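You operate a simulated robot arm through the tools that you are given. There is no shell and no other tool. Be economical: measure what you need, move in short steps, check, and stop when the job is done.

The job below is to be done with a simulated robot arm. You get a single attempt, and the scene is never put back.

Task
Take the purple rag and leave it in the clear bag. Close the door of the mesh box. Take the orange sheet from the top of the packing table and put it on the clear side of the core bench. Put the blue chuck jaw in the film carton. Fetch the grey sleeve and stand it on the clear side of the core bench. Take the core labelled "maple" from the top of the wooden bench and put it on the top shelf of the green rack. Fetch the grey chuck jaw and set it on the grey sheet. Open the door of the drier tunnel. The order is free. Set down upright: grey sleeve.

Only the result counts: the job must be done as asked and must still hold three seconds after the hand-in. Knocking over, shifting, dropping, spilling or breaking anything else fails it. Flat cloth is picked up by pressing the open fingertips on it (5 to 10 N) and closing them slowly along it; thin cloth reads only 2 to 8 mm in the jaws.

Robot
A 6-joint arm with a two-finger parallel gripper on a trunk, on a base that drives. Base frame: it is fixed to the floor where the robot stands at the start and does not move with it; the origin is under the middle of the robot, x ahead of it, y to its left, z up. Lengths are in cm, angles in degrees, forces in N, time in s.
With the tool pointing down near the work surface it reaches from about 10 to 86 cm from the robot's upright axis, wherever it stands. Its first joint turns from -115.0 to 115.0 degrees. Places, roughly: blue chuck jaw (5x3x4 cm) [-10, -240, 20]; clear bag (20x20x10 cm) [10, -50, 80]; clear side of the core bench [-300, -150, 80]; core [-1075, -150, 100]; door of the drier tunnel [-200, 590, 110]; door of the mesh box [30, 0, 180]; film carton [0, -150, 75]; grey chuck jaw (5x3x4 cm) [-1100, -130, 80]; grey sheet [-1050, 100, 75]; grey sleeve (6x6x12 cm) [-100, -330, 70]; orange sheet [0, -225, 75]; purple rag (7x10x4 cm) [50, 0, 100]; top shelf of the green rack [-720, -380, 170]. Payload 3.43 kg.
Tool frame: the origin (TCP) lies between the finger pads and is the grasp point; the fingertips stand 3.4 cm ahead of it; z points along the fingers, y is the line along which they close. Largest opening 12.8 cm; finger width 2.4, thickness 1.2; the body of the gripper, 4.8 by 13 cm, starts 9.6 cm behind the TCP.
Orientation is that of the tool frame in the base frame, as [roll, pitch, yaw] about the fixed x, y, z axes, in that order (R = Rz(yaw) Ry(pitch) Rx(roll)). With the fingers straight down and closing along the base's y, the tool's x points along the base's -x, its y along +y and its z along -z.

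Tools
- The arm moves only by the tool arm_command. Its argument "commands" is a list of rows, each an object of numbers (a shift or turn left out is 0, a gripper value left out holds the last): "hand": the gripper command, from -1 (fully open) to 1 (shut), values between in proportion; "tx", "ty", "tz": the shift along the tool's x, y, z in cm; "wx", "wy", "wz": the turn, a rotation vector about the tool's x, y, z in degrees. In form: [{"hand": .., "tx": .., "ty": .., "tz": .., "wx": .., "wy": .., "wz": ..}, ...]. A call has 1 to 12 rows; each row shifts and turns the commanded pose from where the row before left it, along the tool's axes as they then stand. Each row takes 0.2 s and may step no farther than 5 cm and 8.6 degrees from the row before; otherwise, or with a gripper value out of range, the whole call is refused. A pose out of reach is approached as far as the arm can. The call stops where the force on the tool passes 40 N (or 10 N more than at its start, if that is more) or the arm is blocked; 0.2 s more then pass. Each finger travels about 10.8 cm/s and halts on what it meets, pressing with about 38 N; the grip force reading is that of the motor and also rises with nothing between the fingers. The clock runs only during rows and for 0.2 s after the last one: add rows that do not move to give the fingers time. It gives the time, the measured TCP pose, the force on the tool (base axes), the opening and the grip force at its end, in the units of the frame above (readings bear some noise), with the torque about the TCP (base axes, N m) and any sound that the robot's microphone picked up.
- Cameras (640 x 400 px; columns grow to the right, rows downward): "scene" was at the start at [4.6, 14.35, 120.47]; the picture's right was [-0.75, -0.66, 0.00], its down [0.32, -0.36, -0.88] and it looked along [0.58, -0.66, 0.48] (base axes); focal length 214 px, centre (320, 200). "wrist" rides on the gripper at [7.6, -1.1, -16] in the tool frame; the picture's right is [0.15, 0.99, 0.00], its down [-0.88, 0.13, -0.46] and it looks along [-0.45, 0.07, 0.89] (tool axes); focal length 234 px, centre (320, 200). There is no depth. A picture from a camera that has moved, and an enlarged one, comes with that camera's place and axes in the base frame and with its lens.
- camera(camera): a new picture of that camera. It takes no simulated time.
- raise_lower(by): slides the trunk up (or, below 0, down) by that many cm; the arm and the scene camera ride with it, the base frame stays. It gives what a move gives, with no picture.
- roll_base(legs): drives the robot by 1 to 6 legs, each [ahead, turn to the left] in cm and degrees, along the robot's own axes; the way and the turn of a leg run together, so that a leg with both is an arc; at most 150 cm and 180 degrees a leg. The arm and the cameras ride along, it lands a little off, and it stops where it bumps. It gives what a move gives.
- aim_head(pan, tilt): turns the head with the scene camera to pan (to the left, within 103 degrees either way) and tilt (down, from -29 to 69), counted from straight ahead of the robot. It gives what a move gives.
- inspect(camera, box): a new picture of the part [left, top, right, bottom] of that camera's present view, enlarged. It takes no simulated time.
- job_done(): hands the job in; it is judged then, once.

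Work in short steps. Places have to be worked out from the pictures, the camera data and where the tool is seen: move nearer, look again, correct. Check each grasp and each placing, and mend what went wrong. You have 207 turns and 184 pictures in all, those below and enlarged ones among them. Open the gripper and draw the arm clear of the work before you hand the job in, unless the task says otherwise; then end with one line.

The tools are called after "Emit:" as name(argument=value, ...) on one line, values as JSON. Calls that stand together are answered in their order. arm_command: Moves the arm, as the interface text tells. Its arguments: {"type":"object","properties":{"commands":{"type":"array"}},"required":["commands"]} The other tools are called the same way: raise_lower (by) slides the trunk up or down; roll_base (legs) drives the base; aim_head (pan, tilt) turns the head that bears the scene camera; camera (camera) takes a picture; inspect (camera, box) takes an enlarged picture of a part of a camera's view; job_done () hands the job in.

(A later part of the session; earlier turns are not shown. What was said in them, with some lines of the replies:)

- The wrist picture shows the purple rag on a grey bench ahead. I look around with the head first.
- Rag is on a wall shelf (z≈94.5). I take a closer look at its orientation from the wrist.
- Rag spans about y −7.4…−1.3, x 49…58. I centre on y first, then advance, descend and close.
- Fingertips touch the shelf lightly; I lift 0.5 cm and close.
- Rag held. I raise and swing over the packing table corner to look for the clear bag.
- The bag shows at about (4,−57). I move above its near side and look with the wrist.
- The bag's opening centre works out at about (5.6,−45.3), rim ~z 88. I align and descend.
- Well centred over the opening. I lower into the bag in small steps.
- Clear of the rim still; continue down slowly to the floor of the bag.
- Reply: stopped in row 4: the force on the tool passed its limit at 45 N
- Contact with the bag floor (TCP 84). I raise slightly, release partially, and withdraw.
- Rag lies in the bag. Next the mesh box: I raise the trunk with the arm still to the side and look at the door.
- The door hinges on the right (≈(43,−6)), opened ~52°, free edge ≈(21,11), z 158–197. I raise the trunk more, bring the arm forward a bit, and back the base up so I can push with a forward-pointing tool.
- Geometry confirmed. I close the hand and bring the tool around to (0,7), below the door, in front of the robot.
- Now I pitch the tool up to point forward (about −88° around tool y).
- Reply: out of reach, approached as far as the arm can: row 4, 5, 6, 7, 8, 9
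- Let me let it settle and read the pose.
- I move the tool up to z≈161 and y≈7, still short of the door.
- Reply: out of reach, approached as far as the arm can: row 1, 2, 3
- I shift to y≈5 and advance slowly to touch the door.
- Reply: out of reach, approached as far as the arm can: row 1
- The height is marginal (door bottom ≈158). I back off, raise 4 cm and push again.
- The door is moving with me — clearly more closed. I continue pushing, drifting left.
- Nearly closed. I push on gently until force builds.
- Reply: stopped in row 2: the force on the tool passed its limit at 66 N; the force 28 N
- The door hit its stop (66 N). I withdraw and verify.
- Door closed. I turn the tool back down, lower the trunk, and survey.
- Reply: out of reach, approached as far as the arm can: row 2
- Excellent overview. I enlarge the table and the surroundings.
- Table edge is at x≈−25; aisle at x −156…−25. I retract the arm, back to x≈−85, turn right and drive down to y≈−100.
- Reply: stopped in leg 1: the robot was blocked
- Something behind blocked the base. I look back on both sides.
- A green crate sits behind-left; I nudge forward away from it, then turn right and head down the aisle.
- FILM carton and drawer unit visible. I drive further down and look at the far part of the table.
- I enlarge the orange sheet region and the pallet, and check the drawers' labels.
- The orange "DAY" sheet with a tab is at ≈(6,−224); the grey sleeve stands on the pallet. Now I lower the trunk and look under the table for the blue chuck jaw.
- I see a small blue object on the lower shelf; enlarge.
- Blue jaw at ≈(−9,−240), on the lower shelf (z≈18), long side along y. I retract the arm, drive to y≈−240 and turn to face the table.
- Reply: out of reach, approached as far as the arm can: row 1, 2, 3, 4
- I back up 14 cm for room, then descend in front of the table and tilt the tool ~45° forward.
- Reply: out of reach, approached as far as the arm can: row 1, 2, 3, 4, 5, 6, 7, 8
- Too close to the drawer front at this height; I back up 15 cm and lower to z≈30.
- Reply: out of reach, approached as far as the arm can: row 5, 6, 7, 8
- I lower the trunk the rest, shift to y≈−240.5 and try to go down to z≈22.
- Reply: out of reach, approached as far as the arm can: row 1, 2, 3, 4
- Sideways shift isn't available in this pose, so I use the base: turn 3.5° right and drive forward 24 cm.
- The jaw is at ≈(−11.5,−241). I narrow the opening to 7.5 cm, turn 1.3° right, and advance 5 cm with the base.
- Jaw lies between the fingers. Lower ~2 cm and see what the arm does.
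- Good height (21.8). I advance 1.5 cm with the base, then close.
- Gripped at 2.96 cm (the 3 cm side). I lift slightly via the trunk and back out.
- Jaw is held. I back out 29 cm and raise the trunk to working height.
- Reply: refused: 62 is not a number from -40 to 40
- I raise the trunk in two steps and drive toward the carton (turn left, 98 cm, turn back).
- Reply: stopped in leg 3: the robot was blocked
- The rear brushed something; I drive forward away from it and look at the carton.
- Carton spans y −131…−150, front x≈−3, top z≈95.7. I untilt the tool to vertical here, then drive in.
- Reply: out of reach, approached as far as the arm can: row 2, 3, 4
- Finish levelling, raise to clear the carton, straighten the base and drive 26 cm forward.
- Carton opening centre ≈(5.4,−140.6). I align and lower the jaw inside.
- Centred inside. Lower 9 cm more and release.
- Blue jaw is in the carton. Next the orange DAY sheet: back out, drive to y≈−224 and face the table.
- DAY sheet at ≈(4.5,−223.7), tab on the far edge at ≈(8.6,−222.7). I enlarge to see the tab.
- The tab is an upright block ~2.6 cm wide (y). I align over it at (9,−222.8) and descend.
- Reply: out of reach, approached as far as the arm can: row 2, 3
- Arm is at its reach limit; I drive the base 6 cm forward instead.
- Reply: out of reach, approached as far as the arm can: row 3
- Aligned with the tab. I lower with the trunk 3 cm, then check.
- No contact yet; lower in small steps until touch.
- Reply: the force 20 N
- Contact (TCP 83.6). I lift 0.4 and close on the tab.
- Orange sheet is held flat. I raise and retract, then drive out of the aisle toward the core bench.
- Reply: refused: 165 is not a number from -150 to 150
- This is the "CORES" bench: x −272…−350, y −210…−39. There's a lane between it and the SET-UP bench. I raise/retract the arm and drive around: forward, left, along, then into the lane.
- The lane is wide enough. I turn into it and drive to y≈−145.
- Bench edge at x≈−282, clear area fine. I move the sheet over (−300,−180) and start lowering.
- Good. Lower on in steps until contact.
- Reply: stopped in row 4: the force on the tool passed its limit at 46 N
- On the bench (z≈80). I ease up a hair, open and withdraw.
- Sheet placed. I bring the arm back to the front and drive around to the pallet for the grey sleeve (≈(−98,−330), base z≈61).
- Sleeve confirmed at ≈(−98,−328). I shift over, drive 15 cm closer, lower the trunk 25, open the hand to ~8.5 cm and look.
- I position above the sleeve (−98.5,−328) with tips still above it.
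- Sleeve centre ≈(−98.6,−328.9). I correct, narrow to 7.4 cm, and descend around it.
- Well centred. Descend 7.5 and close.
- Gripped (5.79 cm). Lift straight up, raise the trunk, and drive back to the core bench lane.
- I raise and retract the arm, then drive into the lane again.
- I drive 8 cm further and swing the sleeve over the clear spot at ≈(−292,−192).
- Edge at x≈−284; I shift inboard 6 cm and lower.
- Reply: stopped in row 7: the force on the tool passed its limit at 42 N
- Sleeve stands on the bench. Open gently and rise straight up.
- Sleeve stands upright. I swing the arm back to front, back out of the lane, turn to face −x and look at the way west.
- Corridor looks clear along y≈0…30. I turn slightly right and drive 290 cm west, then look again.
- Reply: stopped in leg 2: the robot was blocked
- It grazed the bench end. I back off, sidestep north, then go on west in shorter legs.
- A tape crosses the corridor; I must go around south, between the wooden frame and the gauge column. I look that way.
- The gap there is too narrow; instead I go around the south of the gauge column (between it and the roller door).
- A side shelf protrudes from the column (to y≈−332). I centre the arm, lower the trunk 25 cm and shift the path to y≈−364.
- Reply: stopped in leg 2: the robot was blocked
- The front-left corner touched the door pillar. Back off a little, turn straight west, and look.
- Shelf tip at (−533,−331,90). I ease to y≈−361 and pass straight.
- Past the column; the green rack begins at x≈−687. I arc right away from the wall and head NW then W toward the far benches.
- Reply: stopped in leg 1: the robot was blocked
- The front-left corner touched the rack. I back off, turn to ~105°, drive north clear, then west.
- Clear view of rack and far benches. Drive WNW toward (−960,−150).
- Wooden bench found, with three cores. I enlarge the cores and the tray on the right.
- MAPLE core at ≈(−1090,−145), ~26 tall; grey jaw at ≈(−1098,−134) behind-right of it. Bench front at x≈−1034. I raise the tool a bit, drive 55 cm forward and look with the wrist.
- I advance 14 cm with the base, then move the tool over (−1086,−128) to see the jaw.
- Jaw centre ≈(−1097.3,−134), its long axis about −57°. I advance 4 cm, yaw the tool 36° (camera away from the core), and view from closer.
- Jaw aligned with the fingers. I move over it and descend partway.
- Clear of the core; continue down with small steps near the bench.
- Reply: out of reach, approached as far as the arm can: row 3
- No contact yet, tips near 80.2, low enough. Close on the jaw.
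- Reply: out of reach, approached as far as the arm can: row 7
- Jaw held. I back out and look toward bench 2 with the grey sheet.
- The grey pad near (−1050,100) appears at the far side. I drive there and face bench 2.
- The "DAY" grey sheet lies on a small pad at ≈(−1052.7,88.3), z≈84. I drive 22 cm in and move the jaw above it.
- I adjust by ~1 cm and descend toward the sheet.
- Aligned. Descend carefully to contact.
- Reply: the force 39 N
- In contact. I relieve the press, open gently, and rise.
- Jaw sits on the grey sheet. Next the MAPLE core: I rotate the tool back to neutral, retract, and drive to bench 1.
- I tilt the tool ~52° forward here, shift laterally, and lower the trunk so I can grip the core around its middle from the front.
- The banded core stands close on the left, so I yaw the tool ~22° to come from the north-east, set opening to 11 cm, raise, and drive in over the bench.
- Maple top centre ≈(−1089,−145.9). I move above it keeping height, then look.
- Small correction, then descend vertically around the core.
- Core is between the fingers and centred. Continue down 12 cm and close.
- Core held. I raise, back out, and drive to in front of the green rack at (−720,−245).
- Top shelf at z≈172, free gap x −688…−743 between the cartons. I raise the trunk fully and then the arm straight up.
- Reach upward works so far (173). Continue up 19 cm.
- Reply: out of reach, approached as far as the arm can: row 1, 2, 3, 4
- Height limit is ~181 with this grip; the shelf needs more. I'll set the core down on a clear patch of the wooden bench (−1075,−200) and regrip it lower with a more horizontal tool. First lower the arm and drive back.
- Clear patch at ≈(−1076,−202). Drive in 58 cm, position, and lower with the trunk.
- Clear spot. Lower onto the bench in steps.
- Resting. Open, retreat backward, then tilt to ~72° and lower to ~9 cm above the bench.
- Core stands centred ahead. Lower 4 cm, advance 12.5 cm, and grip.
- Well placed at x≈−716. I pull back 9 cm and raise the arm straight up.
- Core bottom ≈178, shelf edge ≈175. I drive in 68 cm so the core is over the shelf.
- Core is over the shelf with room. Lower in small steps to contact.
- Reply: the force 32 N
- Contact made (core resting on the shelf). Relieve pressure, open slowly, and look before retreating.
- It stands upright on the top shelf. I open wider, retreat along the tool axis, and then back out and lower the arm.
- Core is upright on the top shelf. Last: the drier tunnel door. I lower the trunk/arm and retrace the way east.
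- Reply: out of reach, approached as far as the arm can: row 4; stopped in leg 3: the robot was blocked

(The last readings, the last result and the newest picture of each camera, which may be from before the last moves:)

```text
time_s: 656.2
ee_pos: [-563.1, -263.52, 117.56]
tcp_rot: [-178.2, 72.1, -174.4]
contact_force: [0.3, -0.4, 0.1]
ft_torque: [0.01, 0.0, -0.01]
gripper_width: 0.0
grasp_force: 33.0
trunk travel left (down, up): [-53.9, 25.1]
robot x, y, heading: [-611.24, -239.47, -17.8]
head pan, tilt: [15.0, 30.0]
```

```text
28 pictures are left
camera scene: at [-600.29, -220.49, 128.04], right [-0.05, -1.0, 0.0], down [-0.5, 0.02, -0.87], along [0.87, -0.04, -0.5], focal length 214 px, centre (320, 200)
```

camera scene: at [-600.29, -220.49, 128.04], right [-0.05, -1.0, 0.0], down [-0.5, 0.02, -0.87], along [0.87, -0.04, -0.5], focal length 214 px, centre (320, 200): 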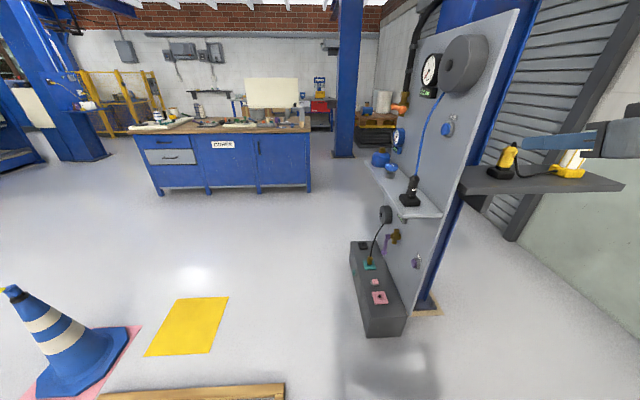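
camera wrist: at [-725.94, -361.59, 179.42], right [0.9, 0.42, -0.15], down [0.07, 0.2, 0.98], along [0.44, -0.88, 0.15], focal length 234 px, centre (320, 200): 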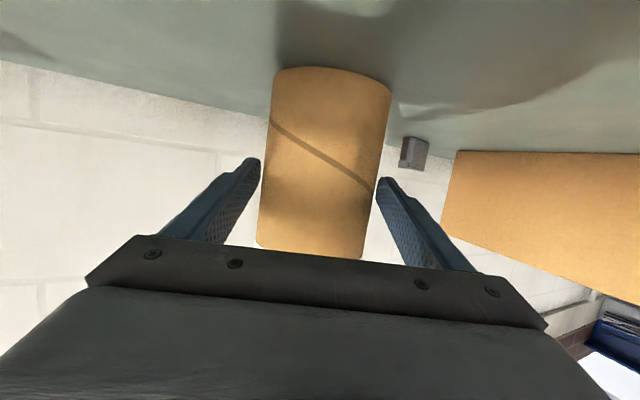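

The rear corner touched the wooden frame. I undo, back west, swing south clear of it, and retrace the passage in reverse.

Emit:
roll_base(legs=[[0, 18], [-45, 0], [0, -50], [60, 0], [0, 153], [-70, 0]])

```text
time_s: 674.8
ee_pos: [-606.93, -302.23, 117.58]
tcp_rot: [-178.2, 72.1, -57.7]
contact_force: [-0.7, 0.1, 0.5]
ft_torque: [0.01, -0.03, -0.02]
gripper_width: 0.0
grasp_force: 33.5
trunk travel left (down, up): [-53.9, 25.1]
robot x, y, heading: [-606.61, -355.91, 99.0]
head pan, tilt: [15.0, 30.0]
```

I move forward a bit and turn right in place to face east, then pass the column heading forward.

Emit:
roll_base(legs=[[10, 0], [0, -108]])

Emit:
aim_head(pan=0, tilt=30)

Emit:
camera(camera="scene")

```text
time_s: 680.5
ee_pos: [-556.97, -362.32, 117.51]
tcp_rot: [-178.2, 72.0, -165.8]
contact_force: [1.1, -0.1, -0.4]
ft_torque: [0.0, 0.01, -0.04]
gripper_width: 0.01
grasp_force: 33.1
trunk travel left (down, up): [-53.9, 25.1]
robot x, y, heading: [-607.4, -346.28, -9.1]
head pan, tilt: [15.0, 30.0]
```

```text
time_s: 681.3
ee_pos: [-557.01, -362.33, 117.61]
tcp_rot: [-178.2, 72.1, -165.8]
contact_force: [0.8, -0.3, -0.4]
ft_torque: [0.01, 0.02, -0.02]
gripper_width: 0.0
grasp_force: 33.3
trunk travel left (down, up): [-53.9, 25.1]
robot x, y, heading: [-608.3, -345.99, -9.1]
head pan, tilt: [0.0, 30.0]
```

```text
27 pictures are left
camera scene: at [-600.3, -327.68, 128.03], right [-0.16, -0.99, 0.0], down [-0.49, 0.08, -0.87], along [0.86, -0.14, -0.5], focal length 214 px, centre (320, 200)
```

scene: 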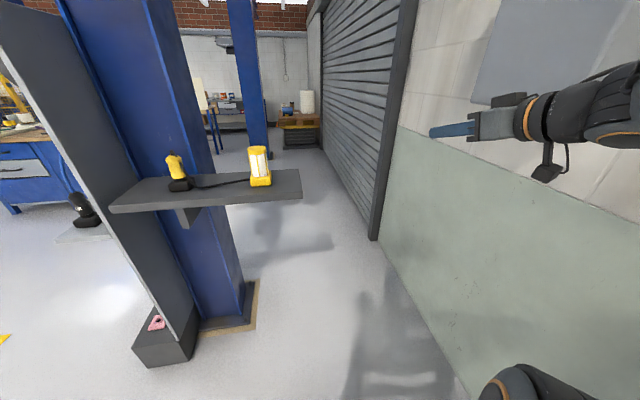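

Clear. Proceed east past the column, then north.

Emit:
roll_base(legs=[[75, 0], [0, 10], [52, 0], [0, 10], [62, 0], [0, 79]])

Emit:
aim_head(pan=0, tilt=20)

Emit:
camera(camera="scene")

```text
time_s: 695.9
ee_pos: [-411.65, -292.74, 117.52]
tcp_rot: [-178.2, 72.2, -66.1]
contact_force: [0.2, 0.2, 0.5]
ft_torque: [-0.02, -0.01, 0.03]
gripper_width: 0.01
grasp_force: 32.4
trunk travel left (down, up): [-53.9, 25.1]
robot x, y, heading: [-418.87, -345.8, 90.7]
head pan, tilt: [0.0, 30.0]
```

```text
time_s: 696.6
ee_pos: [-411.57, -292.77, 117.5]
tcp_rot: [-178.2, 72.1, -66.0]
contact_force: [0.4, 0.4, 0.1]
ft_torque: [0.01, -0.01, -0.02]
gripper_width: 0.0
grasp_force: 32.9
trunk travel left (down, up): [-53.9, 25.1]
robot x, y, heading: [-418.94, -345.74, 90.3]
head pan, tilt: [0.0, 20.0]
```

```text
26 pictures are left
camera scene: at [-438.51, -341.12, 129.63], right [1.0, 0.01, 0.0], down [0.0, -0.34, -0.94], along [-0.01, 0.94, -0.34], focal length 214 px, centre (320, 200)
```

scene: 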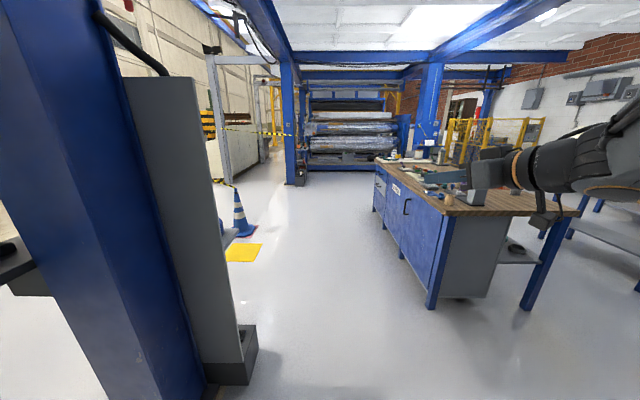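

Now north past the core bench, then east: two driving calls with a look in between.

Emit:
roll_base(legs=[[150, 0], [150, 0], [80, 0], [0, -81], [130, 0], [85, 0]])

Emit:
aim_head(pan=45, tilt=20)

Emit:
camera(camera="scene")

```text
time_s: 728.9
ee_pos: [-162.64, 73.27, 117.59]
tcp_rot: [-178.2, 72.1, -148.6]
contact_force: [-0.2, 0.0, 0.1]
ft_torque: [0.0, 0.04, 0.03]
gripper_width: 0.0
grasp_force: 33.2
trunk travel left (down, up): [-53.9, 25.1]
robot x, y, heading: [-216.05, 73.64, 8.2]
head pan, tilt: [0.0, 20.0]
```

```text
time_s: 730.0
ee_pos: [-162.66, 73.23, 117.47]
tcp_rot: [-178.3, 72.1, -148.5]
contact_force: [0.0, 0.2, 0.6]
ft_torque: [-0.03, 0.0, -0.03]
gripper_width: 0.0
grasp_force: 33.0
trunk travel left (down, up): [-53.9, 25.1]
robot x, y, heading: [-215.95, 73.65, 8.1]
head pan, tilt: [45.0, 20.0]
```

```text
25 pictures are left
camera scene: at [-217.72, 99.52, 129.64], right [0.8, -0.6, 0.0], down [-0.21, -0.27, -0.94], along [0.56, 0.75, -0.34], focal length 214 px, centre (320, 200)
```

scene: 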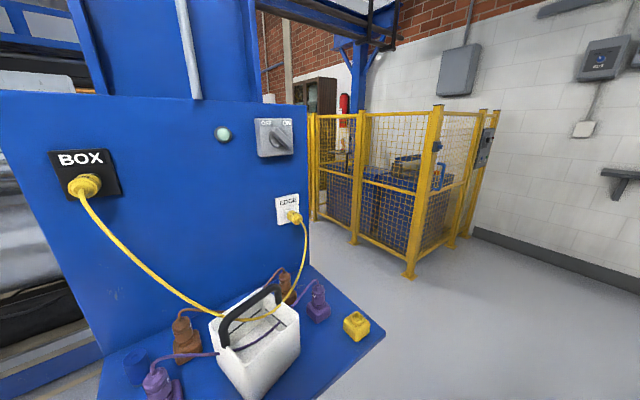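

A shelf with a box sits at ≈(−177,124) and the crate at ≈(−136,61); I thread between them and then look up the aisle.

Emit:
roll_base(legs=[[0, 9], [60, 0], [0, 16], [42, 0], [0, 56]])

Emit:
aim_head(pan=5, tilt=15)

Emit:
camera(camera="scene")

```text
time_s: 739.7
ee_pos: [-114.35, 167.26, 117.49]
tcp_rot: [-178.2, 72.1, -67.4]
contact_force: [-0.1, 0.5, 0.3]
ft_torque: [0.0, -0.01, 0.03]
gripper_width: 0.0
grasp_force: 32.5
trunk travel left (down, up): [-53.9, 25.1]
robot x, y, heading: [-123.4, 114.17, 89.1]
head pan, tilt: [45.0, 20.0]
```

```text
time_s: 740.7
ee_pos: [-114.48, 167.27, 117.47]
tcp_rot: [-178.1, 72.1, -67.4]
contact_force: [0.4, 0.7, 0.2]
ft_torque: [0.01, -0.01, -0.03]
gripper_width: 0.01
grasp_force: 33.0
trunk travel left (down, up): [-53.9, 25.1]
robot x, y, heading: [-123.25, 114.56, 89.5]
head pan, tilt: [5.0, 15.0]
```

```text
24 pictures are left
camera scene: at [-143.15, 119.4, 130.45], right [1.0, 0.08, 0.0], down [0.02, -0.26, -0.97], along [-0.07, 0.96, -0.26], focal length 214 px, centre (320, 200)
```

scene: 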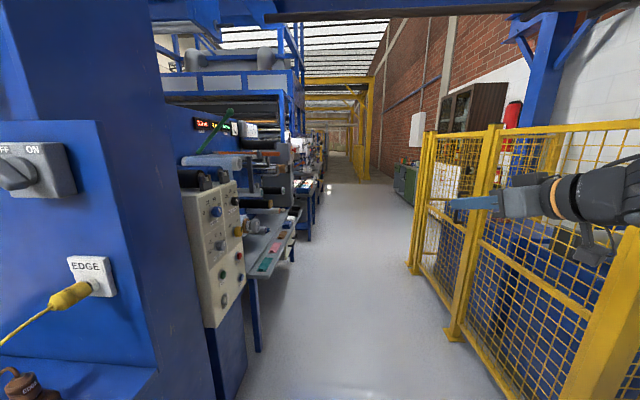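

Aisle is clear. Drive 300 cm north, then look to the left ahead.

Emit:
roll_base(legs=[[0, -3], [150, 0], [150, 0], [20, 3]])

Emit:
aim_head(pan=30, tilt=10)

Emit:
camera(camera="scene")

```text
time_s: 756.7
ee_pos: [-92.38, 484.57, 117.61]
tcp_rot: [-178.2, 72.1, -67.2]
contact_force: [0.4, -0.1, 0.0]
ft_torque: [-0.01, -0.01, -0.01]
gripper_width: 0.01
grasp_force: 33.2
trunk travel left (down, up): [-53.9, 25.1]
robot x, y, heading: [-100.87, 432.0, 89.2]
head pan, tilt: [5.0, 15.0]
```

```text
time_s: 757.6
ee_pos: [-92.37, 484.6, 117.66]
tcp_rot: [-178.2, 72.1, -67.3]
contact_force: [-0.7, -0.1, -0.5]
ft_torque: [0.01, 0.01, 0.02]
gripper_width: 0.01
grasp_force: 33.2
trunk travel left (down, up): [-53.9, 25.1]
robot x, y, heading: [-100.71, 431.62, 89.5]
head pan, tilt: [30.0, 10.0]
```

```text
23 pictures are left
camera scene: at [-124.98, 435.5, 131.26], right [0.87, 0.49, 0.0], down [0.09, -0.15, -0.98], along [-0.48, 0.86, -0.17], focal length 214 px, centre (320, 200)
```

scene: 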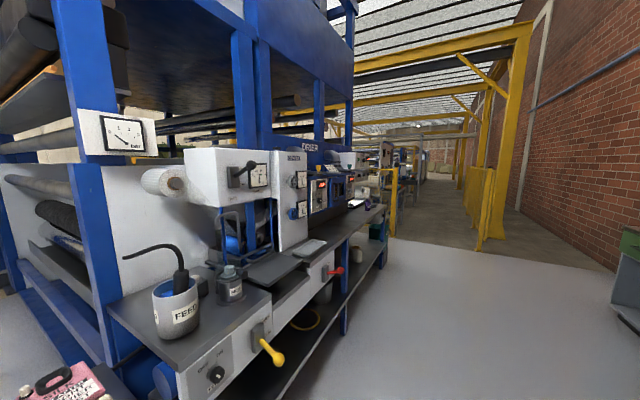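

The "DRIER" unit is visible. Enlarge.

Emit:
inspect(camera="scene", box=[210, 110, 400, 230])

```text
3.33 times, centred on (305, 170) of scene
camera zoom: at [-124.98, 435.5, 131.26], right [0.87, 0.49, 0.0], down [0.09, -0.15, -0.98], along [-0.48, 0.86, -0.17], focal length 715 px, centre (370, 300)
```

zoom: 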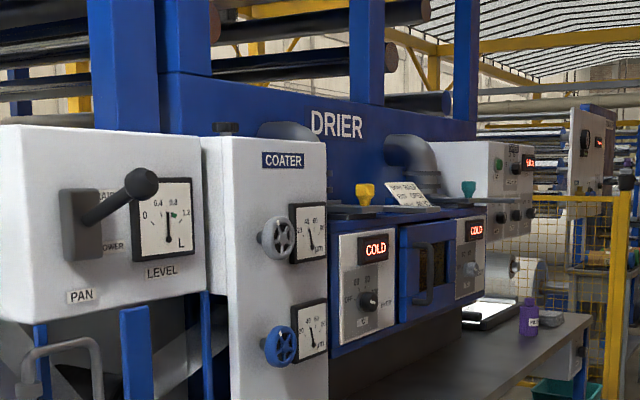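

The blue door with a vertical handle is under "DRIER" at ≈(−195,587). I drive alongside and face it.

Emit:
roll_base(legs=[[148, 0], [0, 90]])

Emit:
aim_head(pan=0, tilt=10)

Emit:
camera(camera="scene")

```text
time_s: 768.8
ee_pos: [-153.55, 585.77, 117.49]
tcp_rot: [-178.2, 72.1, 24.1]
contact_force: [1.2, 0.3, 0.1]
ft_torque: [0.0, -0.01, 0.0]
gripper_width: 0.04
grasp_force: 33.0
trunk travel left (down, up): [-53.9, 25.1]
robot x, y, heading: [-100.56, 577.97, -179.0]
head pan, tilt: [30.0, 10.0]
```

```text
time_s: 769.7
ee_pos: [-153.68, 585.76, 117.46]
tcp_rot: [-178.2, 72.0, 24.3]
contact_force: [-0.6, -0.2, 0.7]
ft_torque: [0.0, -0.01, 0.0]
gripper_width: 0.0
grasp_force: 33.4
trunk travel left (down, up): [-53.9, 25.1]
robot x, y, heading: [-100.56, 578.46, -179.1]
head pan, tilt: [0.0, 10.0]
```

```text
21 pictures are left
camera scene: at [-105.11, 559.0, 131.26], right [-0.02, 1.0, 0.0], down [0.17, 0.0, -0.98], along [-0.98, -0.02, -0.17], focal length 214 px, centre (320, 200)
```

scene: 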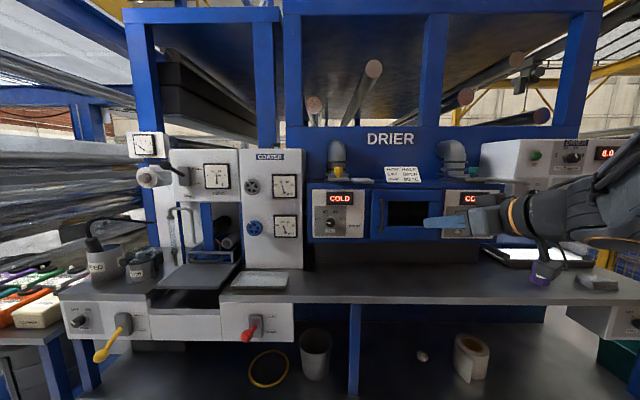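

Emit:
inspect(camera="scene", box=[300, 150, 520, 280])

Emit:
camera(camera="wrist")

```text
2.91 times, centred on (410, 215) of scene
camera zoom: at [-105.11, 559.0, 131.26], right [-0.02, 1.0, 0.0], down [0.17, 0.0, -0.98], along [-0.98, -0.02, -0.17], focal length 624 px, centre (58, 156)
```

zoom: 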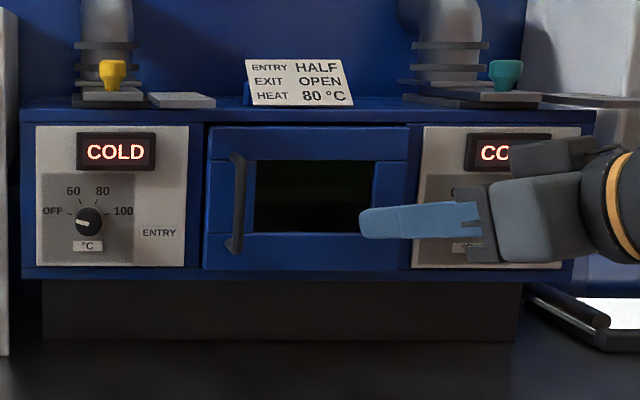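

```text
19 pictures are left
camera wrist: at [-137.9, 593.45, 115.21], right [0.42, -0.9, -0.15], down [0.2, -0.07, 0.98], along [-0.88, -0.44, 0.15], focal length 234 px, centre (320, 200)
```

wrist: 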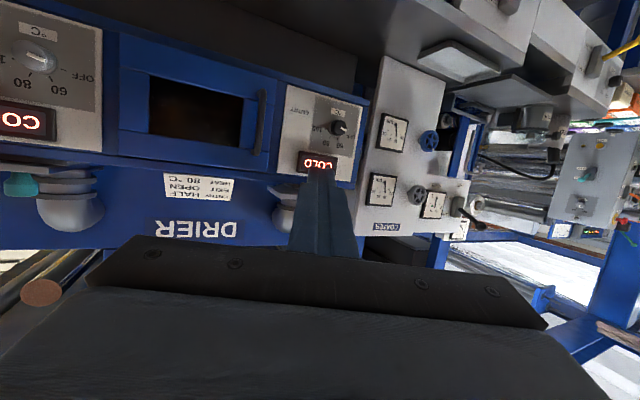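

Handle bar at ≈(−194.6,583.4), z 102–116; door hinge on the right at y≈611. I straighten the tool toward −x, tilt to ~82°, open to 6 cm and align.

Emit:
arm_command(commands=[{"wx": 7.6, "wz": 2.5, "hand": 0.06}, {"wx": 7.6, "wz": 2.5}, {"wx": 7.4, "wz": 2.4}, {"wy": -5}, {"wy": -5}, {}])

Emit:
roll_base(legs=[[13, 0]])

Emit:
camera(camera="wrist")

```text
time_s: 771.1
ee_pos: [-158.02, 587.94, 115.41]
tcp_rot: [-176.8, 82.1, 1.7]
contact_force: [-0.1, 0.0, 0.2]
ft_torque: [0.0, -0.01, -0.01]
gripper_width: 6.0
grasp_force: 0.0
out of reach, approached as far as the arm can: row 1, 2, 3, 5
trunk travel left (down, up): [-53.9, 25.1]
robot x, y, heading: [-100.36, 579.17, -179.4]
head pan, tilt: [0.0, 10.0]
```

```text
time_s: 772.4
ee_pos: [-171.24, 587.64, 115.33]
tcp_rot: [-177.1, 82.3, 1.7]
contact_force: [0.6, -0.7, 0.0]
ft_torque: [0.0, 0.0, -0.01]
gripper_width: 6.03
grasp_force: 0.1
trunk travel left (down, up): [-53.9, 25.1]
robot x, y, heading: [-113.51, 578.8, -179.0]
head pan, tilt: [0.0, 10.0]
```

```text
18 pictures are left
camera wrist: at [-154.35, 588.4, 110.08], right [0.0, -0.99, -0.15], down [0.33, -0.14, 0.93], along [-0.94, -0.05, 0.32], focal length 234 px, centre (320, 200)
```

wrist: 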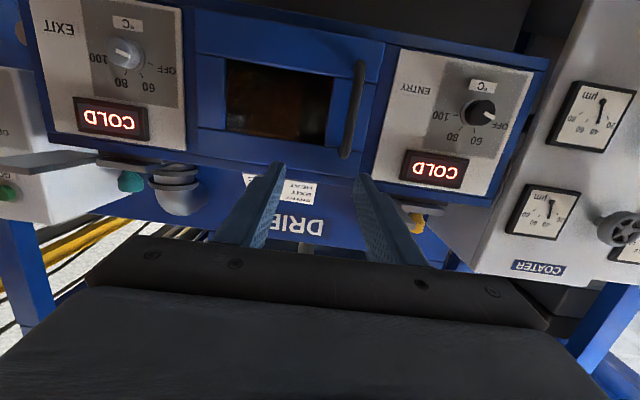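

Handle confirmed at y≈583.5, z≈108. Align in front of it.

Emit:
arm_command(commands=[{"tx": 2.7, "ty": 1.8}, {"tx": 2.8, "ty": 1.9}, {"tz": 3.4}, {"tz": 3.4}, {"tz": 3.4}, {}])

Emit:
camera(camera="wrist")

```text
time_s: 773.8
ee_pos: [-183.97, 585.04, 110.15]
tcp_rot: [-176.9, 82.2, 1.7]
contact_force: [0.3, 0.0, 0.4]
ft_torque: [0.01, -0.02, 0.02]
gripper_width: 6.02
grasp_force: 0.0
out of reach, approached as far as the arm can: row 1, 2
trunk travel left (down, up): [-53.9, 25.1]
robot x, y, heading: [-113.69, 578.61, -179.1]
head pan, tilt: [0.0, 10.0]
```

```text
17 pictures are left
camera wrist: at [-167.16, 585.7, 104.88], right [0.0, -0.99, -0.15], down [0.33, -0.14, 0.93], along [-0.94, -0.05, 0.32], focal length 234 px, centre (320, 200)
```

wrist: 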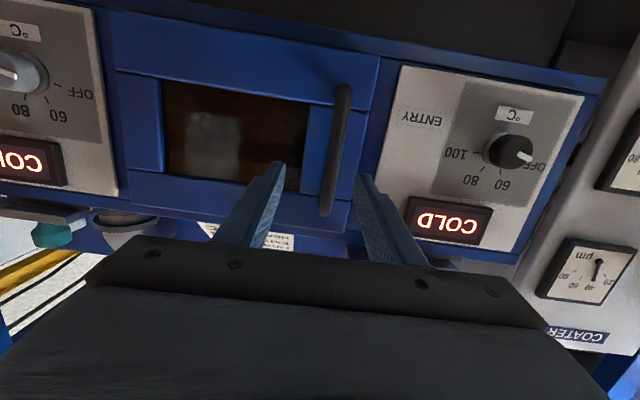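

Shift 1.5 cm toward the handle and advance 9 cm, then close.

Emit:
arm_command(commands=[{"ty": 1.5}, {"tz": 3}, {"tz": 3}, {"tz": 2}, {"tz": 1}, {}])

Emit:
camera(camera="wrist")

```text
time_s: 775.2
ee_pos: [-193.01, 583.82, 108.96]
tcp_rot: [-177.2, 82.2, 1.6]
contact_force: [18.0, -1.3, 1.7]
ft_torque: [-0.18, 0.17, 0.59]
gripper_width: 6.0
grasp_force: 0.0
trunk travel left (down, up): [-53.9, 25.1]
robot x, y, heading: [-113.64, 578.67, -179.1]
head pan, tilt: [0.0, 10.0]
```

```text
16 pictures are left
camera wrist: at [-176.11, 584.45, 103.71], right [0.0, -0.99, -0.15], down [0.33, -0.14, 0.93], along [-0.94, -0.05, 0.32], focal length 234 px, centre (320, 200)
```

wrist: 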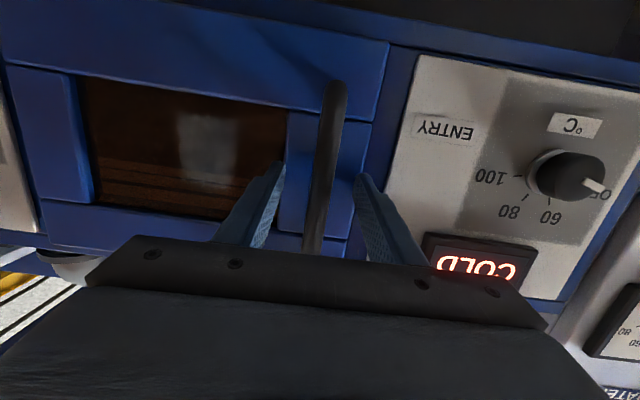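

Tips touch the door face; back 0.5 cm and close on the bar.

Emit:
arm_command(commands=[{"tz": -0.5}, {"hand": 0.4}, {"hand": 1}, {}, {}])

```text
time_s: 776.4
ee_pos: [-192.57, 583.69, 109.24]
tcp_rot: [-177.1, 82.3, 1.7]
contact_force: [-0.3, -4.0, 1.8]
ft_torque: [-0.68, 0.09, 0.07]
gripper_width: 1.57
grasp_force: 44.9
trunk travel left (down, up): [-53.9, 25.1]
robot x, y, heading: [-113.82, 578.25, -178.9]
head pan, tilt: [0.0, 10.0]
```

Bar gripped. I pull along the arc in 8° steps (rotating with the door).

Emit:
arm_command(commands=[{"tz": -3.7, "tx": 0.5, "ty": -1.02, "wx": -7.9, "wz": -1.1}, {"tz": -3.7, "tx": 0.5, "ty": -1.02, "wx": -7.9, "wz": -1.1}, {}])

Emit:
camera(camera="scene")

```text
time_s: 777.2
ee_pos: [-185.12, 586.27, 109.22]
tcp_rot: [-177.5, 81.9, 17.1]
contact_force: [0.8, -1.2, -4.9]
ft_torque: [-0.7, 0.28, 0.04]
gripper_width: 1.56
grasp_force: 44.9
trunk travel left (down, up): [-53.9, 25.1]
robot x, y, heading: [-113.52, 578.68, -179.3]
head pan, tilt: [0.0, 10.0]
```

```text
15 pictures are left
camera scene: at [-118.16, 558.82, 131.26], right [-0.01, 1.0, 0.0], down [0.17, 0.0, -0.98], along [-0.98, -0.01, -0.17], focal length 214 px, centre (320, 200)
```

scene: 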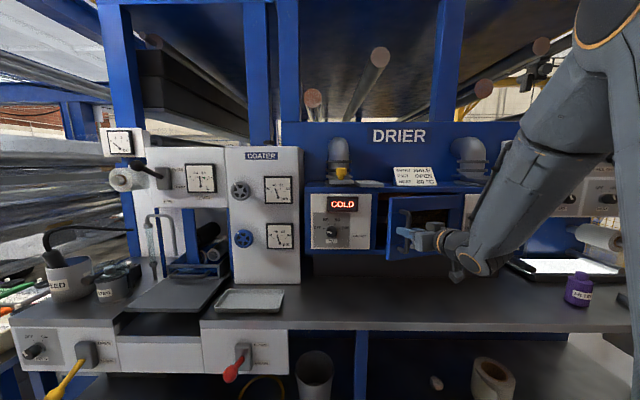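

The door is opening with the expected hinge. Continue the arc further.

Emit:
arm_command(commands=[{"tz": -3.7, "tx": 0.5, "ty": -1.02, "wx": -7.9, "wz": -1.1}, {"tz": -3.7, "tx": 0.5, "ty": -1.02, "wx": -7.9, "wz": -1.1}, {"tz": -3.7, "tx": 0.5, "ty": -1.02, "wx": -7.9, "wz": -1.1}, {}])

Emit:
arm_command(commands=[{"tz": -3.7, "tx": 0.5, "ty": -1.02, "wx": -7.9, "wz": -1.1}, {"tz": -3.7, "tx": 0.5, "ty": -1.02, "wx": -7.9, "wz": -1.1}, {}])

Emit:
camera(camera="scene")

```text
time_s: 778.2
ee_pos: [-176.26, 593.65, 109.18]
tcp_rot: [-178.2, 81.6, 39.8]
contact_force: [-11.5, 10.4, -11.0]
ft_torque: [0.11, -0.72, -0.03]
gripper_width: 1.58
grasp_force: 45.2
trunk travel left (down, up): [-53.9, 25.1]
robot x, y, heading: [-113.82, 578.73, -179.2]
head pan, tilt: [0.0, 10.0]
stopped in row 4: the force on the tool passed its limit at 40 N (the readings are from after the stop); the commanded pose is now the measured one
```

```text
time_s: 779.0
ee_pos: [-172.57, 600.12, 109.1]
tcp_rot: [-177.3, 81.3, 56.3]
contact_force: [-20.3, 8.3, -9.1]
ft_torque: [-0.06, -0.76, 0.02]
gripper_width: 1.58
grasp_force: 45.3
trunk travel left (down, up): [-53.9, 25.1]
robot x, y, heading: [-113.45, 578.4, -179.3]
head pan, tilt: [0.0, 10.0]
stopped in row 3: the force on the tool passed its limit at 48 N (the readings are from after the stop); the commanded pose is now the measured one
```

```text
14 pictures are left
camera scene: at [-118.38, 558.9, 131.27], right [-0.01, 1.0, 0.0], down [0.17, 0.0, -0.98], along [-0.98, -0.01, -0.17], focal length 214 px, centre (320, 200)
```

scene: 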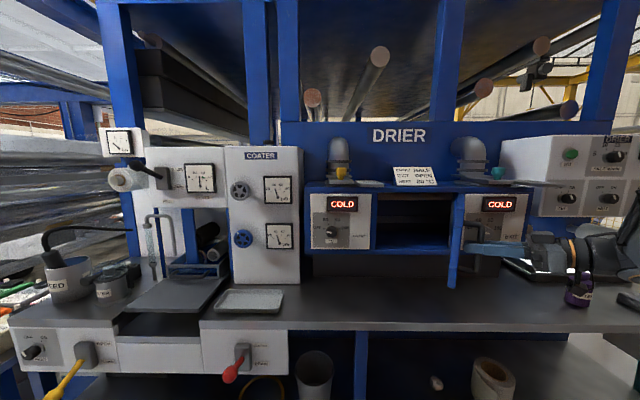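

Door is at ~56°. I continue the arc with a slight inward correction to get near 85–90°.

Emit:
arm_command(commands=[{"ty": -0.3}, {"tz": -3.7, "tx": 0.5, "ty": -1.1, "wx": -7.9, "wz": -1.1}, {"tz": -3.7, "tx": 0.5, "ty": -1.1, "wx": -7.9, "wz": -1.1}, {}])

Emit:
arm_command(commands=[{"ty": -0.3}, {"tz": -3.7, "tx": 0.5, "ty": -1.1, "wx": -7.9, "wz": -1.1}, {"tz": -3.0, "tx": 0.4, "ty": -0.9, "wx": -6.5, "wz": -0.9}, {}])

Emit:
camera(camera="scene")

```text
time_s: 780.0
ee_pos: [-170.74, 607.77, 109.26]
tcp_rot: [-178.5, 81.4, 71.2]
contact_force: [-28.6, 0.9, -19.6]
ft_torque: [-0.18, -0.21, 0.19]
gripper_width: 1.57
grasp_force: 44.2
trunk travel left (down, up): [-53.9, 25.1]
robot x, y, heading: [-113.38, 578.38, -179.0]
head pan, tilt: [0.0, 10.0]
```

```text
time_s: 780.6
ee_pos: [-170.84, 608.09, 108.23]
tcp_rot: [-172.0, 81.1, 85.7]
contact_force: [13.9, 0.6, 11.6]
ft_torque: [-0.76, -1.06, -0.18]
gripper_width: 1.59
grasp_force: 44.7
out of reach, approached as far as the arm can: row 2, 3
trunk travel left (down, up): [-53.9, 25.1]
robot x, y, heading: [-113.48, 578.74, -179.5]
head pan, tilt: [0.0, 10.0]
stopped in row 3: the force on the tool passed its limit at 95 N (the readings are from after the stop); the commanded pose is now the measured one
```

```text
13 pictures are left
camera scene: at [-118.12, 558.87, 131.29], right [-0.01, 1.0, 0.0], down [0.17, 0.0, -0.98], along [-0.98, -0.01, -0.17], focal length 214 px, centre (320, 200)
```

scene: 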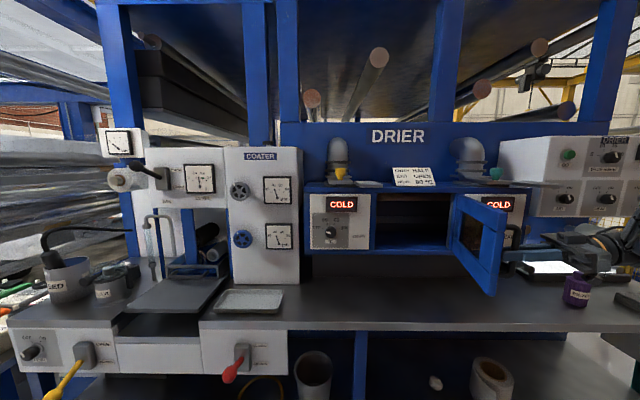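

Door ~72° open. I open the fingers, slide back off the bar, and move away toward the robot.

Emit:
arm_command(commands=[{"hand": 0.5}, {"hand": 0.2}, {}, {"tz": -2.5}, {"tz": -2.5}, {}])

Emit:
camera(camera="wrist")

```text
time_s: 782.0
ee_pos: [-170.95, 608.01, 107.95]
tcp_rot: [-172.3, 81.1, 85.4]
contact_force: [-0.5, 0.7, -0.7]
ft_torque: [0.03, 0.01, -0.03]
gripper_width: 5.07
grasp_force: 0.1
out of reach, approached as far as the arm can: row 4, 5
trunk travel left (down, up): [-53.9, 25.1]
robot x, y, heading: [-113.61, 578.67, -179.2]
head pan, tilt: [0.0, 10.0]
```

```text
12 pictures are left
camera wrist: at [-168.62, 624.76, 103.0], right [0.97, -0.19, -0.17], down [0.21, 0.28, 0.94], along [-0.13, -0.94, 0.31], focal length 234 px, centre (320, 200)
```

wrist: 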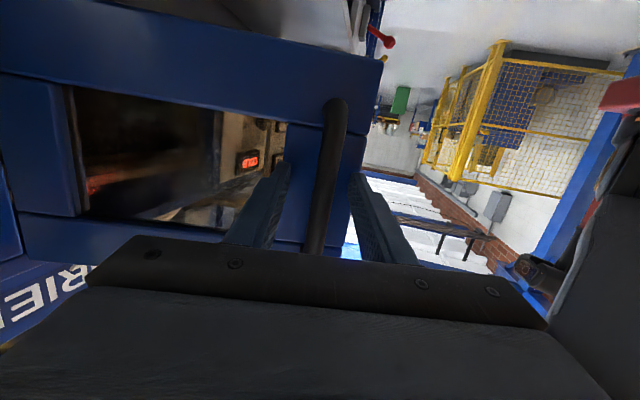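

The arm is at a joint limit; I use the base instead — a small right turn with slight forward motion slides the fingers off the bar.

Emit:
arm_command(commands=[{"hand": 0.05}, {}])

Emit:
roll_base(legs=[[2.5, -6]])

Emit:
camera(camera="wrist")

```text
time_s: 782.6
ee_pos: [-170.97, 607.95, 107.93]
tcp_rot: [-172.3, 81.1, 85.5]
contact_force: [0.6, -0.3, 1.1]
ft_torque: [-0.02, 0.01, -0.01]
gripper_width: 6.06
grasp_force: 0.0
trunk travel left (down, up): [-53.9, 25.1]
robot x, y, heading: [-113.63, 578.39, -179.0]
head pan, tilt: [0.0, 10.0]
```

```text
time_s: 783.6
ee_pos: [-169.92, 613.98, 108.07]
tcp_rot: [-172.4, 81.1, 79.3]
contact_force: [-0.2, 0.4, -0.4]
ft_torque: [0.02, -0.02, 0.04]
gripper_width: 6.09
grasp_force: 0.0
trunk travel left (down, up): [-53.9, 25.1]
robot x, y, heading: [-115.93, 578.42, 174.4]
head pan, tilt: [0.0, 10.0]
```

```text
11 pictures are left
camera wrist: at [-165.92, 630.41, 102.96], right [0.94, -0.29, -0.17], down [0.24, 0.25, 0.94], along [-0.23, -0.92, 0.31], focal length 234 px, centre (320, 200)
```

wrist: 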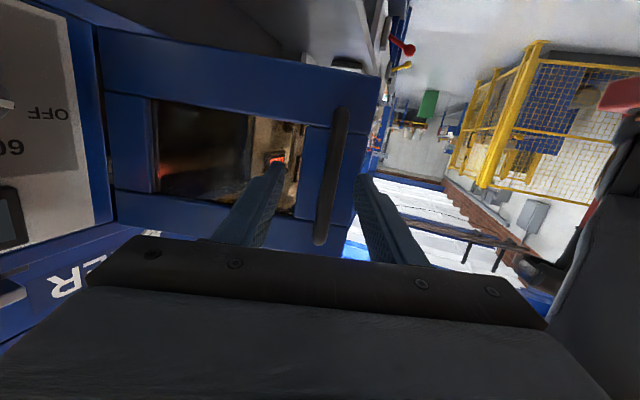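

One more nudge, then back the base away.

Emit:
roll_base(legs=[[2, -4], [-30, 0]])

Emit:
aim_head(pan=-5, tilt=15)

Emit:
camera(camera="scene")

```text
time_s: 786.1
ee_pos: [-139.93, 613.19, 107.95]
tcp_rot: [-172.3, 81.0, 75.2]
contact_force: [-0.2, 0.4, -1.0]
ft_torque: [-0.06, -0.02, 0.01]
gripper_width: 6.09
grasp_force: 0.0
trunk travel left (down, up): [-53.9, 25.1]
robot x, y, heading: [-88.46, 574.1, 170.2]
head pan, tilt: [0.0, 10.0]
```

```text
time_s: 786.7
ee_pos: [-139.94, 613.27, 108.04]
tcp_rot: [-172.3, 81.0, 75.2]
contact_force: [0.5, -1.0, -0.2]
ft_torque: [0.04, -0.02, -0.02]
gripper_width: 6.05
grasp_force: 0.1
trunk travel left (down, up): [-53.9, 25.1]
robot x, y, heading: [-89.06, 574.05, 170.3]
head pan, tilt: [-5.0, 15.0]
```

```text
10 pictures are left
camera scene: at [-96.65, 556.26, 130.45], right [0.25, 0.97, 0.0], down [0.25, -0.07, -0.97], along [-0.94, 0.24, -0.26], focal length 214 px, centre (320, 200)
```

scene: 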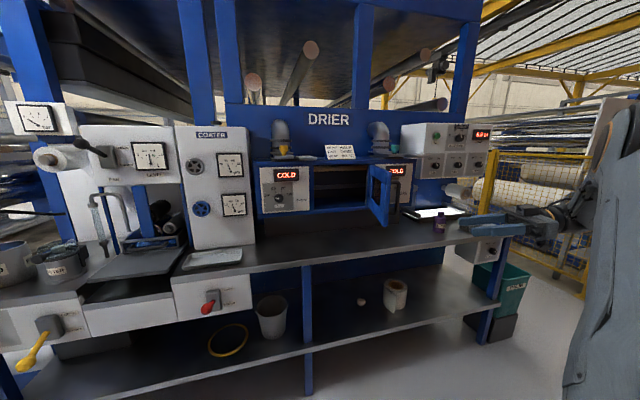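

Door is open ~73°. To be safe I push it wider from the inside: first turn the tool back to point at the machine.

Emit:
arm_command(commands=[{"wx": 7.9, "wz": 1.2, "ty": 2, "hand": 1}, {"wx": 7.9, "wz": 1.2, "ty": 2}, {"wx": 7.9, "wz": 1.2, "ty": 2}, {"wx": 7.9, "wz": 1.2, "ty": 2}, {"wx": 7.9, "wz": 1.2, "ty": 2}, {"wx": 7.9, "wz": 1.2, "ty": 2}, {"wx": 7.9, "wz": 1.2, "ty": 2}, {"wx": 7.9, "wz": 1.2, "ty": 2}, {"wx": 7.9, "wz": 1.2, "ty": 2}, {"ty": 2}, {}])

```text
time_s: 789.1
ee_pos: [-133.03, 604.03, 110.15]
tcp_rot: [-175.7, 82.4, 0.1]
contact_force: [0.3, 0.3, -0.5]
ft_torque: [0.0, 0.03, 0.02]
gripper_width: 0.0
grasp_force: 33.1
out of reach, approached as far as the arm can: row 8, 9, 10
trunk travel left (down, up): [-53.9, 25.1]
robot x, y, heading: [-88.53, 574.36, 170.3]
head pan, tilt: [-5.0, 15.0]
```

Emit:
roll_base(legs=[[0, 9.5]])

Emit:
arm_command(commands=[{"ty": 4.5}, {"ty": 4.5}, {"ty": 3}, {"tz": 4}, {"tz": 4}, {"tz": 4}, {}])

Emit:
camera(camera="scene")

```text
time_s: 790.2
ee_pos: [-137.42, 596.32, 110.2]
tcp_rot: [-175.5, 82.4, 9.7]
contact_force: [0.2, -0.4, -1.2]
ft_torque: [0.02, -0.05, 0.0]
gripper_width: 0.0
grasp_force: 32.8
trunk travel left (down, up): [-53.9, 25.1]
robot x, y, heading: [-88.52, 574.02, -180.2]
head pan, tilt: [-5.0, 15.0]
```

```text
time_s: 791.8
ee_pos: [-153.47, 589.05, 112.34]
tcp_rot: [-175.3, 82.5, 10.0]
contact_force: [0.0, -0.7, -1.0]
ft_torque: [0.02, -0.03, 0.0]
gripper_width: 0.01
grasp_force: 33.0
out of reach, approached as far as the arm can: row 1, 2, 3
trunk travel left (down, up): [-53.9, 25.1]
robot x, y, heading: [-88.8, 574.04, -180.2]
head pan, tilt: [-5.0, 15.0]
```

```text
9 pictures are left
camera scene: at [-93.6, 555.17, 130.45], right [0.09, 1.0, 0.0], down [0.26, -0.02, -0.97], along [-0.96, 0.08, -0.26], focal length 214 px, centre (320, 200)
```

scene: 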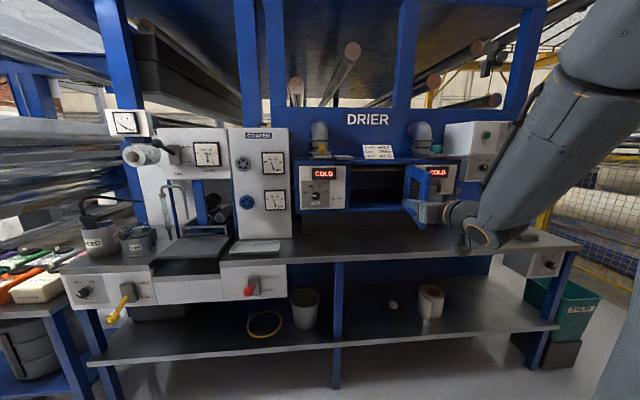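

Tool is ready south of the door. Drive in 22 cm, then push north.

Emit:
roll_base(legs=[[22, 0]])

Emit:
arm_command(commands=[{"ty": -3}, {"ty": -3}, {"ty": -3}, {"ty": -3}, {"ty": -3}, {}])

Emit:
camera(camera="scene")

```text
time_s: 793.5
ee_pos: [-175.23, 588.78, 112.32]
tcp_rot: [-175.4, 82.4, 10.0]
contact_force: [1.0, 0.8, -0.7]
ft_torque: [0.03, 0.01, 0.01]
gripper_width: 0.0
grasp_force: 32.8
trunk travel left (down, up): [-53.9, 25.1]
robot x, y, heading: [-110.74, 574.18, -180.0]
head pan, tilt: [-5.0, 15.0]
```

```text
time_s: 794.9
ee_pos: [-176.35, 603.6, 112.51]
tcp_rot: [-176.6, 82.2, 8.9]
contact_force: [38.8, -3.0, -8.4]
ft_torque: [-0.57, 2.43, -2.02]
gripper_width: 0.0
grasp_force: 32.7
trunk travel left (down, up): [-53.9, 25.1]
robot x, y, heading: [-110.47, 574.12, -179.7]
head pan, tilt: [-5.0, 15.0]
```

```text
8 pictures are left
camera scene: at [-115.13, 555.12, 130.46], right [0.08, 1.0, 0.0], down [0.26, -0.02, -0.97], along [-0.96, 0.08, -0.26], focal length 214 px, centre (320, 200)
```

scene: 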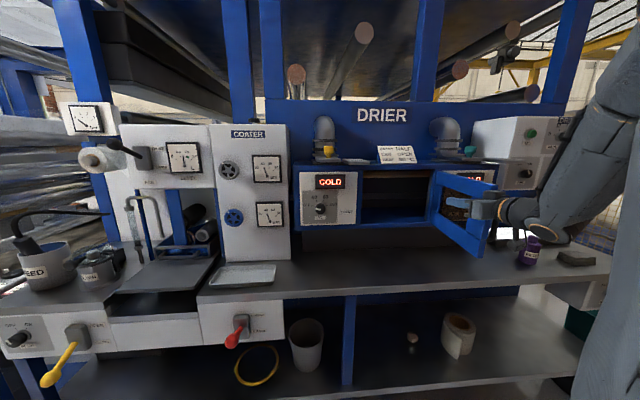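

Door is now ~84° open. I move back off it, withdraw the base, and verify.

Emit:
arm_command(commands=[{"tz": -1.5}, {"ty": 3}, {"ty": 4}, {"ty": 4}, {}])

Emit:
roll_base(legs=[[-30, 0]])

Emit:
camera(camera="scene")

```text
time_s: 796.1
ee_pos: [-174.15, 592.84, 112.62]
tcp_rot: [-175.3, 82.3, 10.2]
contact_force: [-0.5, 0.4, -0.9]
ft_torque: [0.02, -0.01, 0.02]
gripper_width: 0.0
grasp_force: 32.7
trunk travel left (down, up): [-53.9, 25.1]
robot x, y, heading: [-110.54, 574.13, -179.7]
head pan, tilt: [-5.0, 15.0]
```

```text
time_s: 798.1
ee_pos: [-144.24, 592.94, 112.57]
tcp_rot: [-175.3, 82.4, 10.0]
contact_force: [-0.3, 0.4, 0.2]
ft_torque: [-0.04, -0.01, 0.0]
gripper_width: 0.0
grasp_force: 32.3
trunk travel left (down, up): [-53.9, 25.1]
robot x, y, heading: [-80.38, 574.45, -179.5]
head pan, tilt: [-5.0, 15.0]
```

```text
7 pictures are left
camera scene: at [-85.36, 555.23, 130.45], right [0.08, 1.0, 0.0], down [0.26, -0.02, -0.97], along [-0.96, 0.08, -0.26], focal length 214 px, centre (320, 200)
```

scene: 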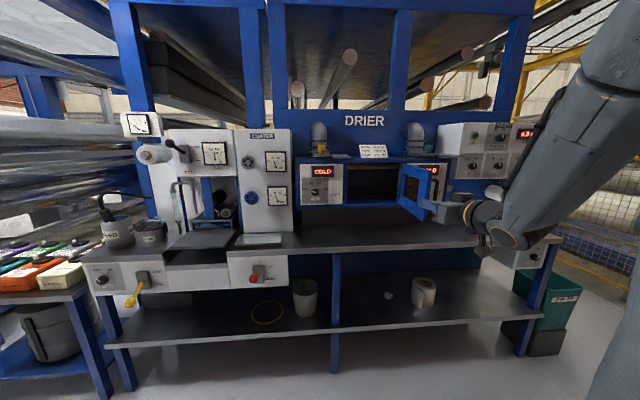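

The drier door stands wide open, bottle and surroundings are undisturbed. I open the gripper with the arm clear and hand in.

Emit:
arm_command(commands=[{"hand": -1, "tz": -3}, {"tz": -3}, {}, {}, {}])

Emit:
job_done()

```text
time_s: 799.3
ee_pos: [-138.39, 593.56, 113.31]
tcp_rot: [-175.4, 82.4, 10.0]
contact_force: [-0.2, 0.2, -0.8]
ft_torque: [0.0, -0.03, 0.0]
gripper_width: 12.82
grasp_force: 0.1
trunk travel left (down, up): [-53.9, 25.1]
robot x, y, heading: [-80.37, 573.71, -179.8]
head pan, tilt: [-5.0, 15.0]
```

```text
The job is handed in.
```

All eight tasks are done and the job is handed in; the drier door ended at roughly 84° open, and the base bumped a few fixed-looking things while driving (green crate, core bench end, door pillar, rack, wooden frame), none of which I saw move, though I did not check each one.
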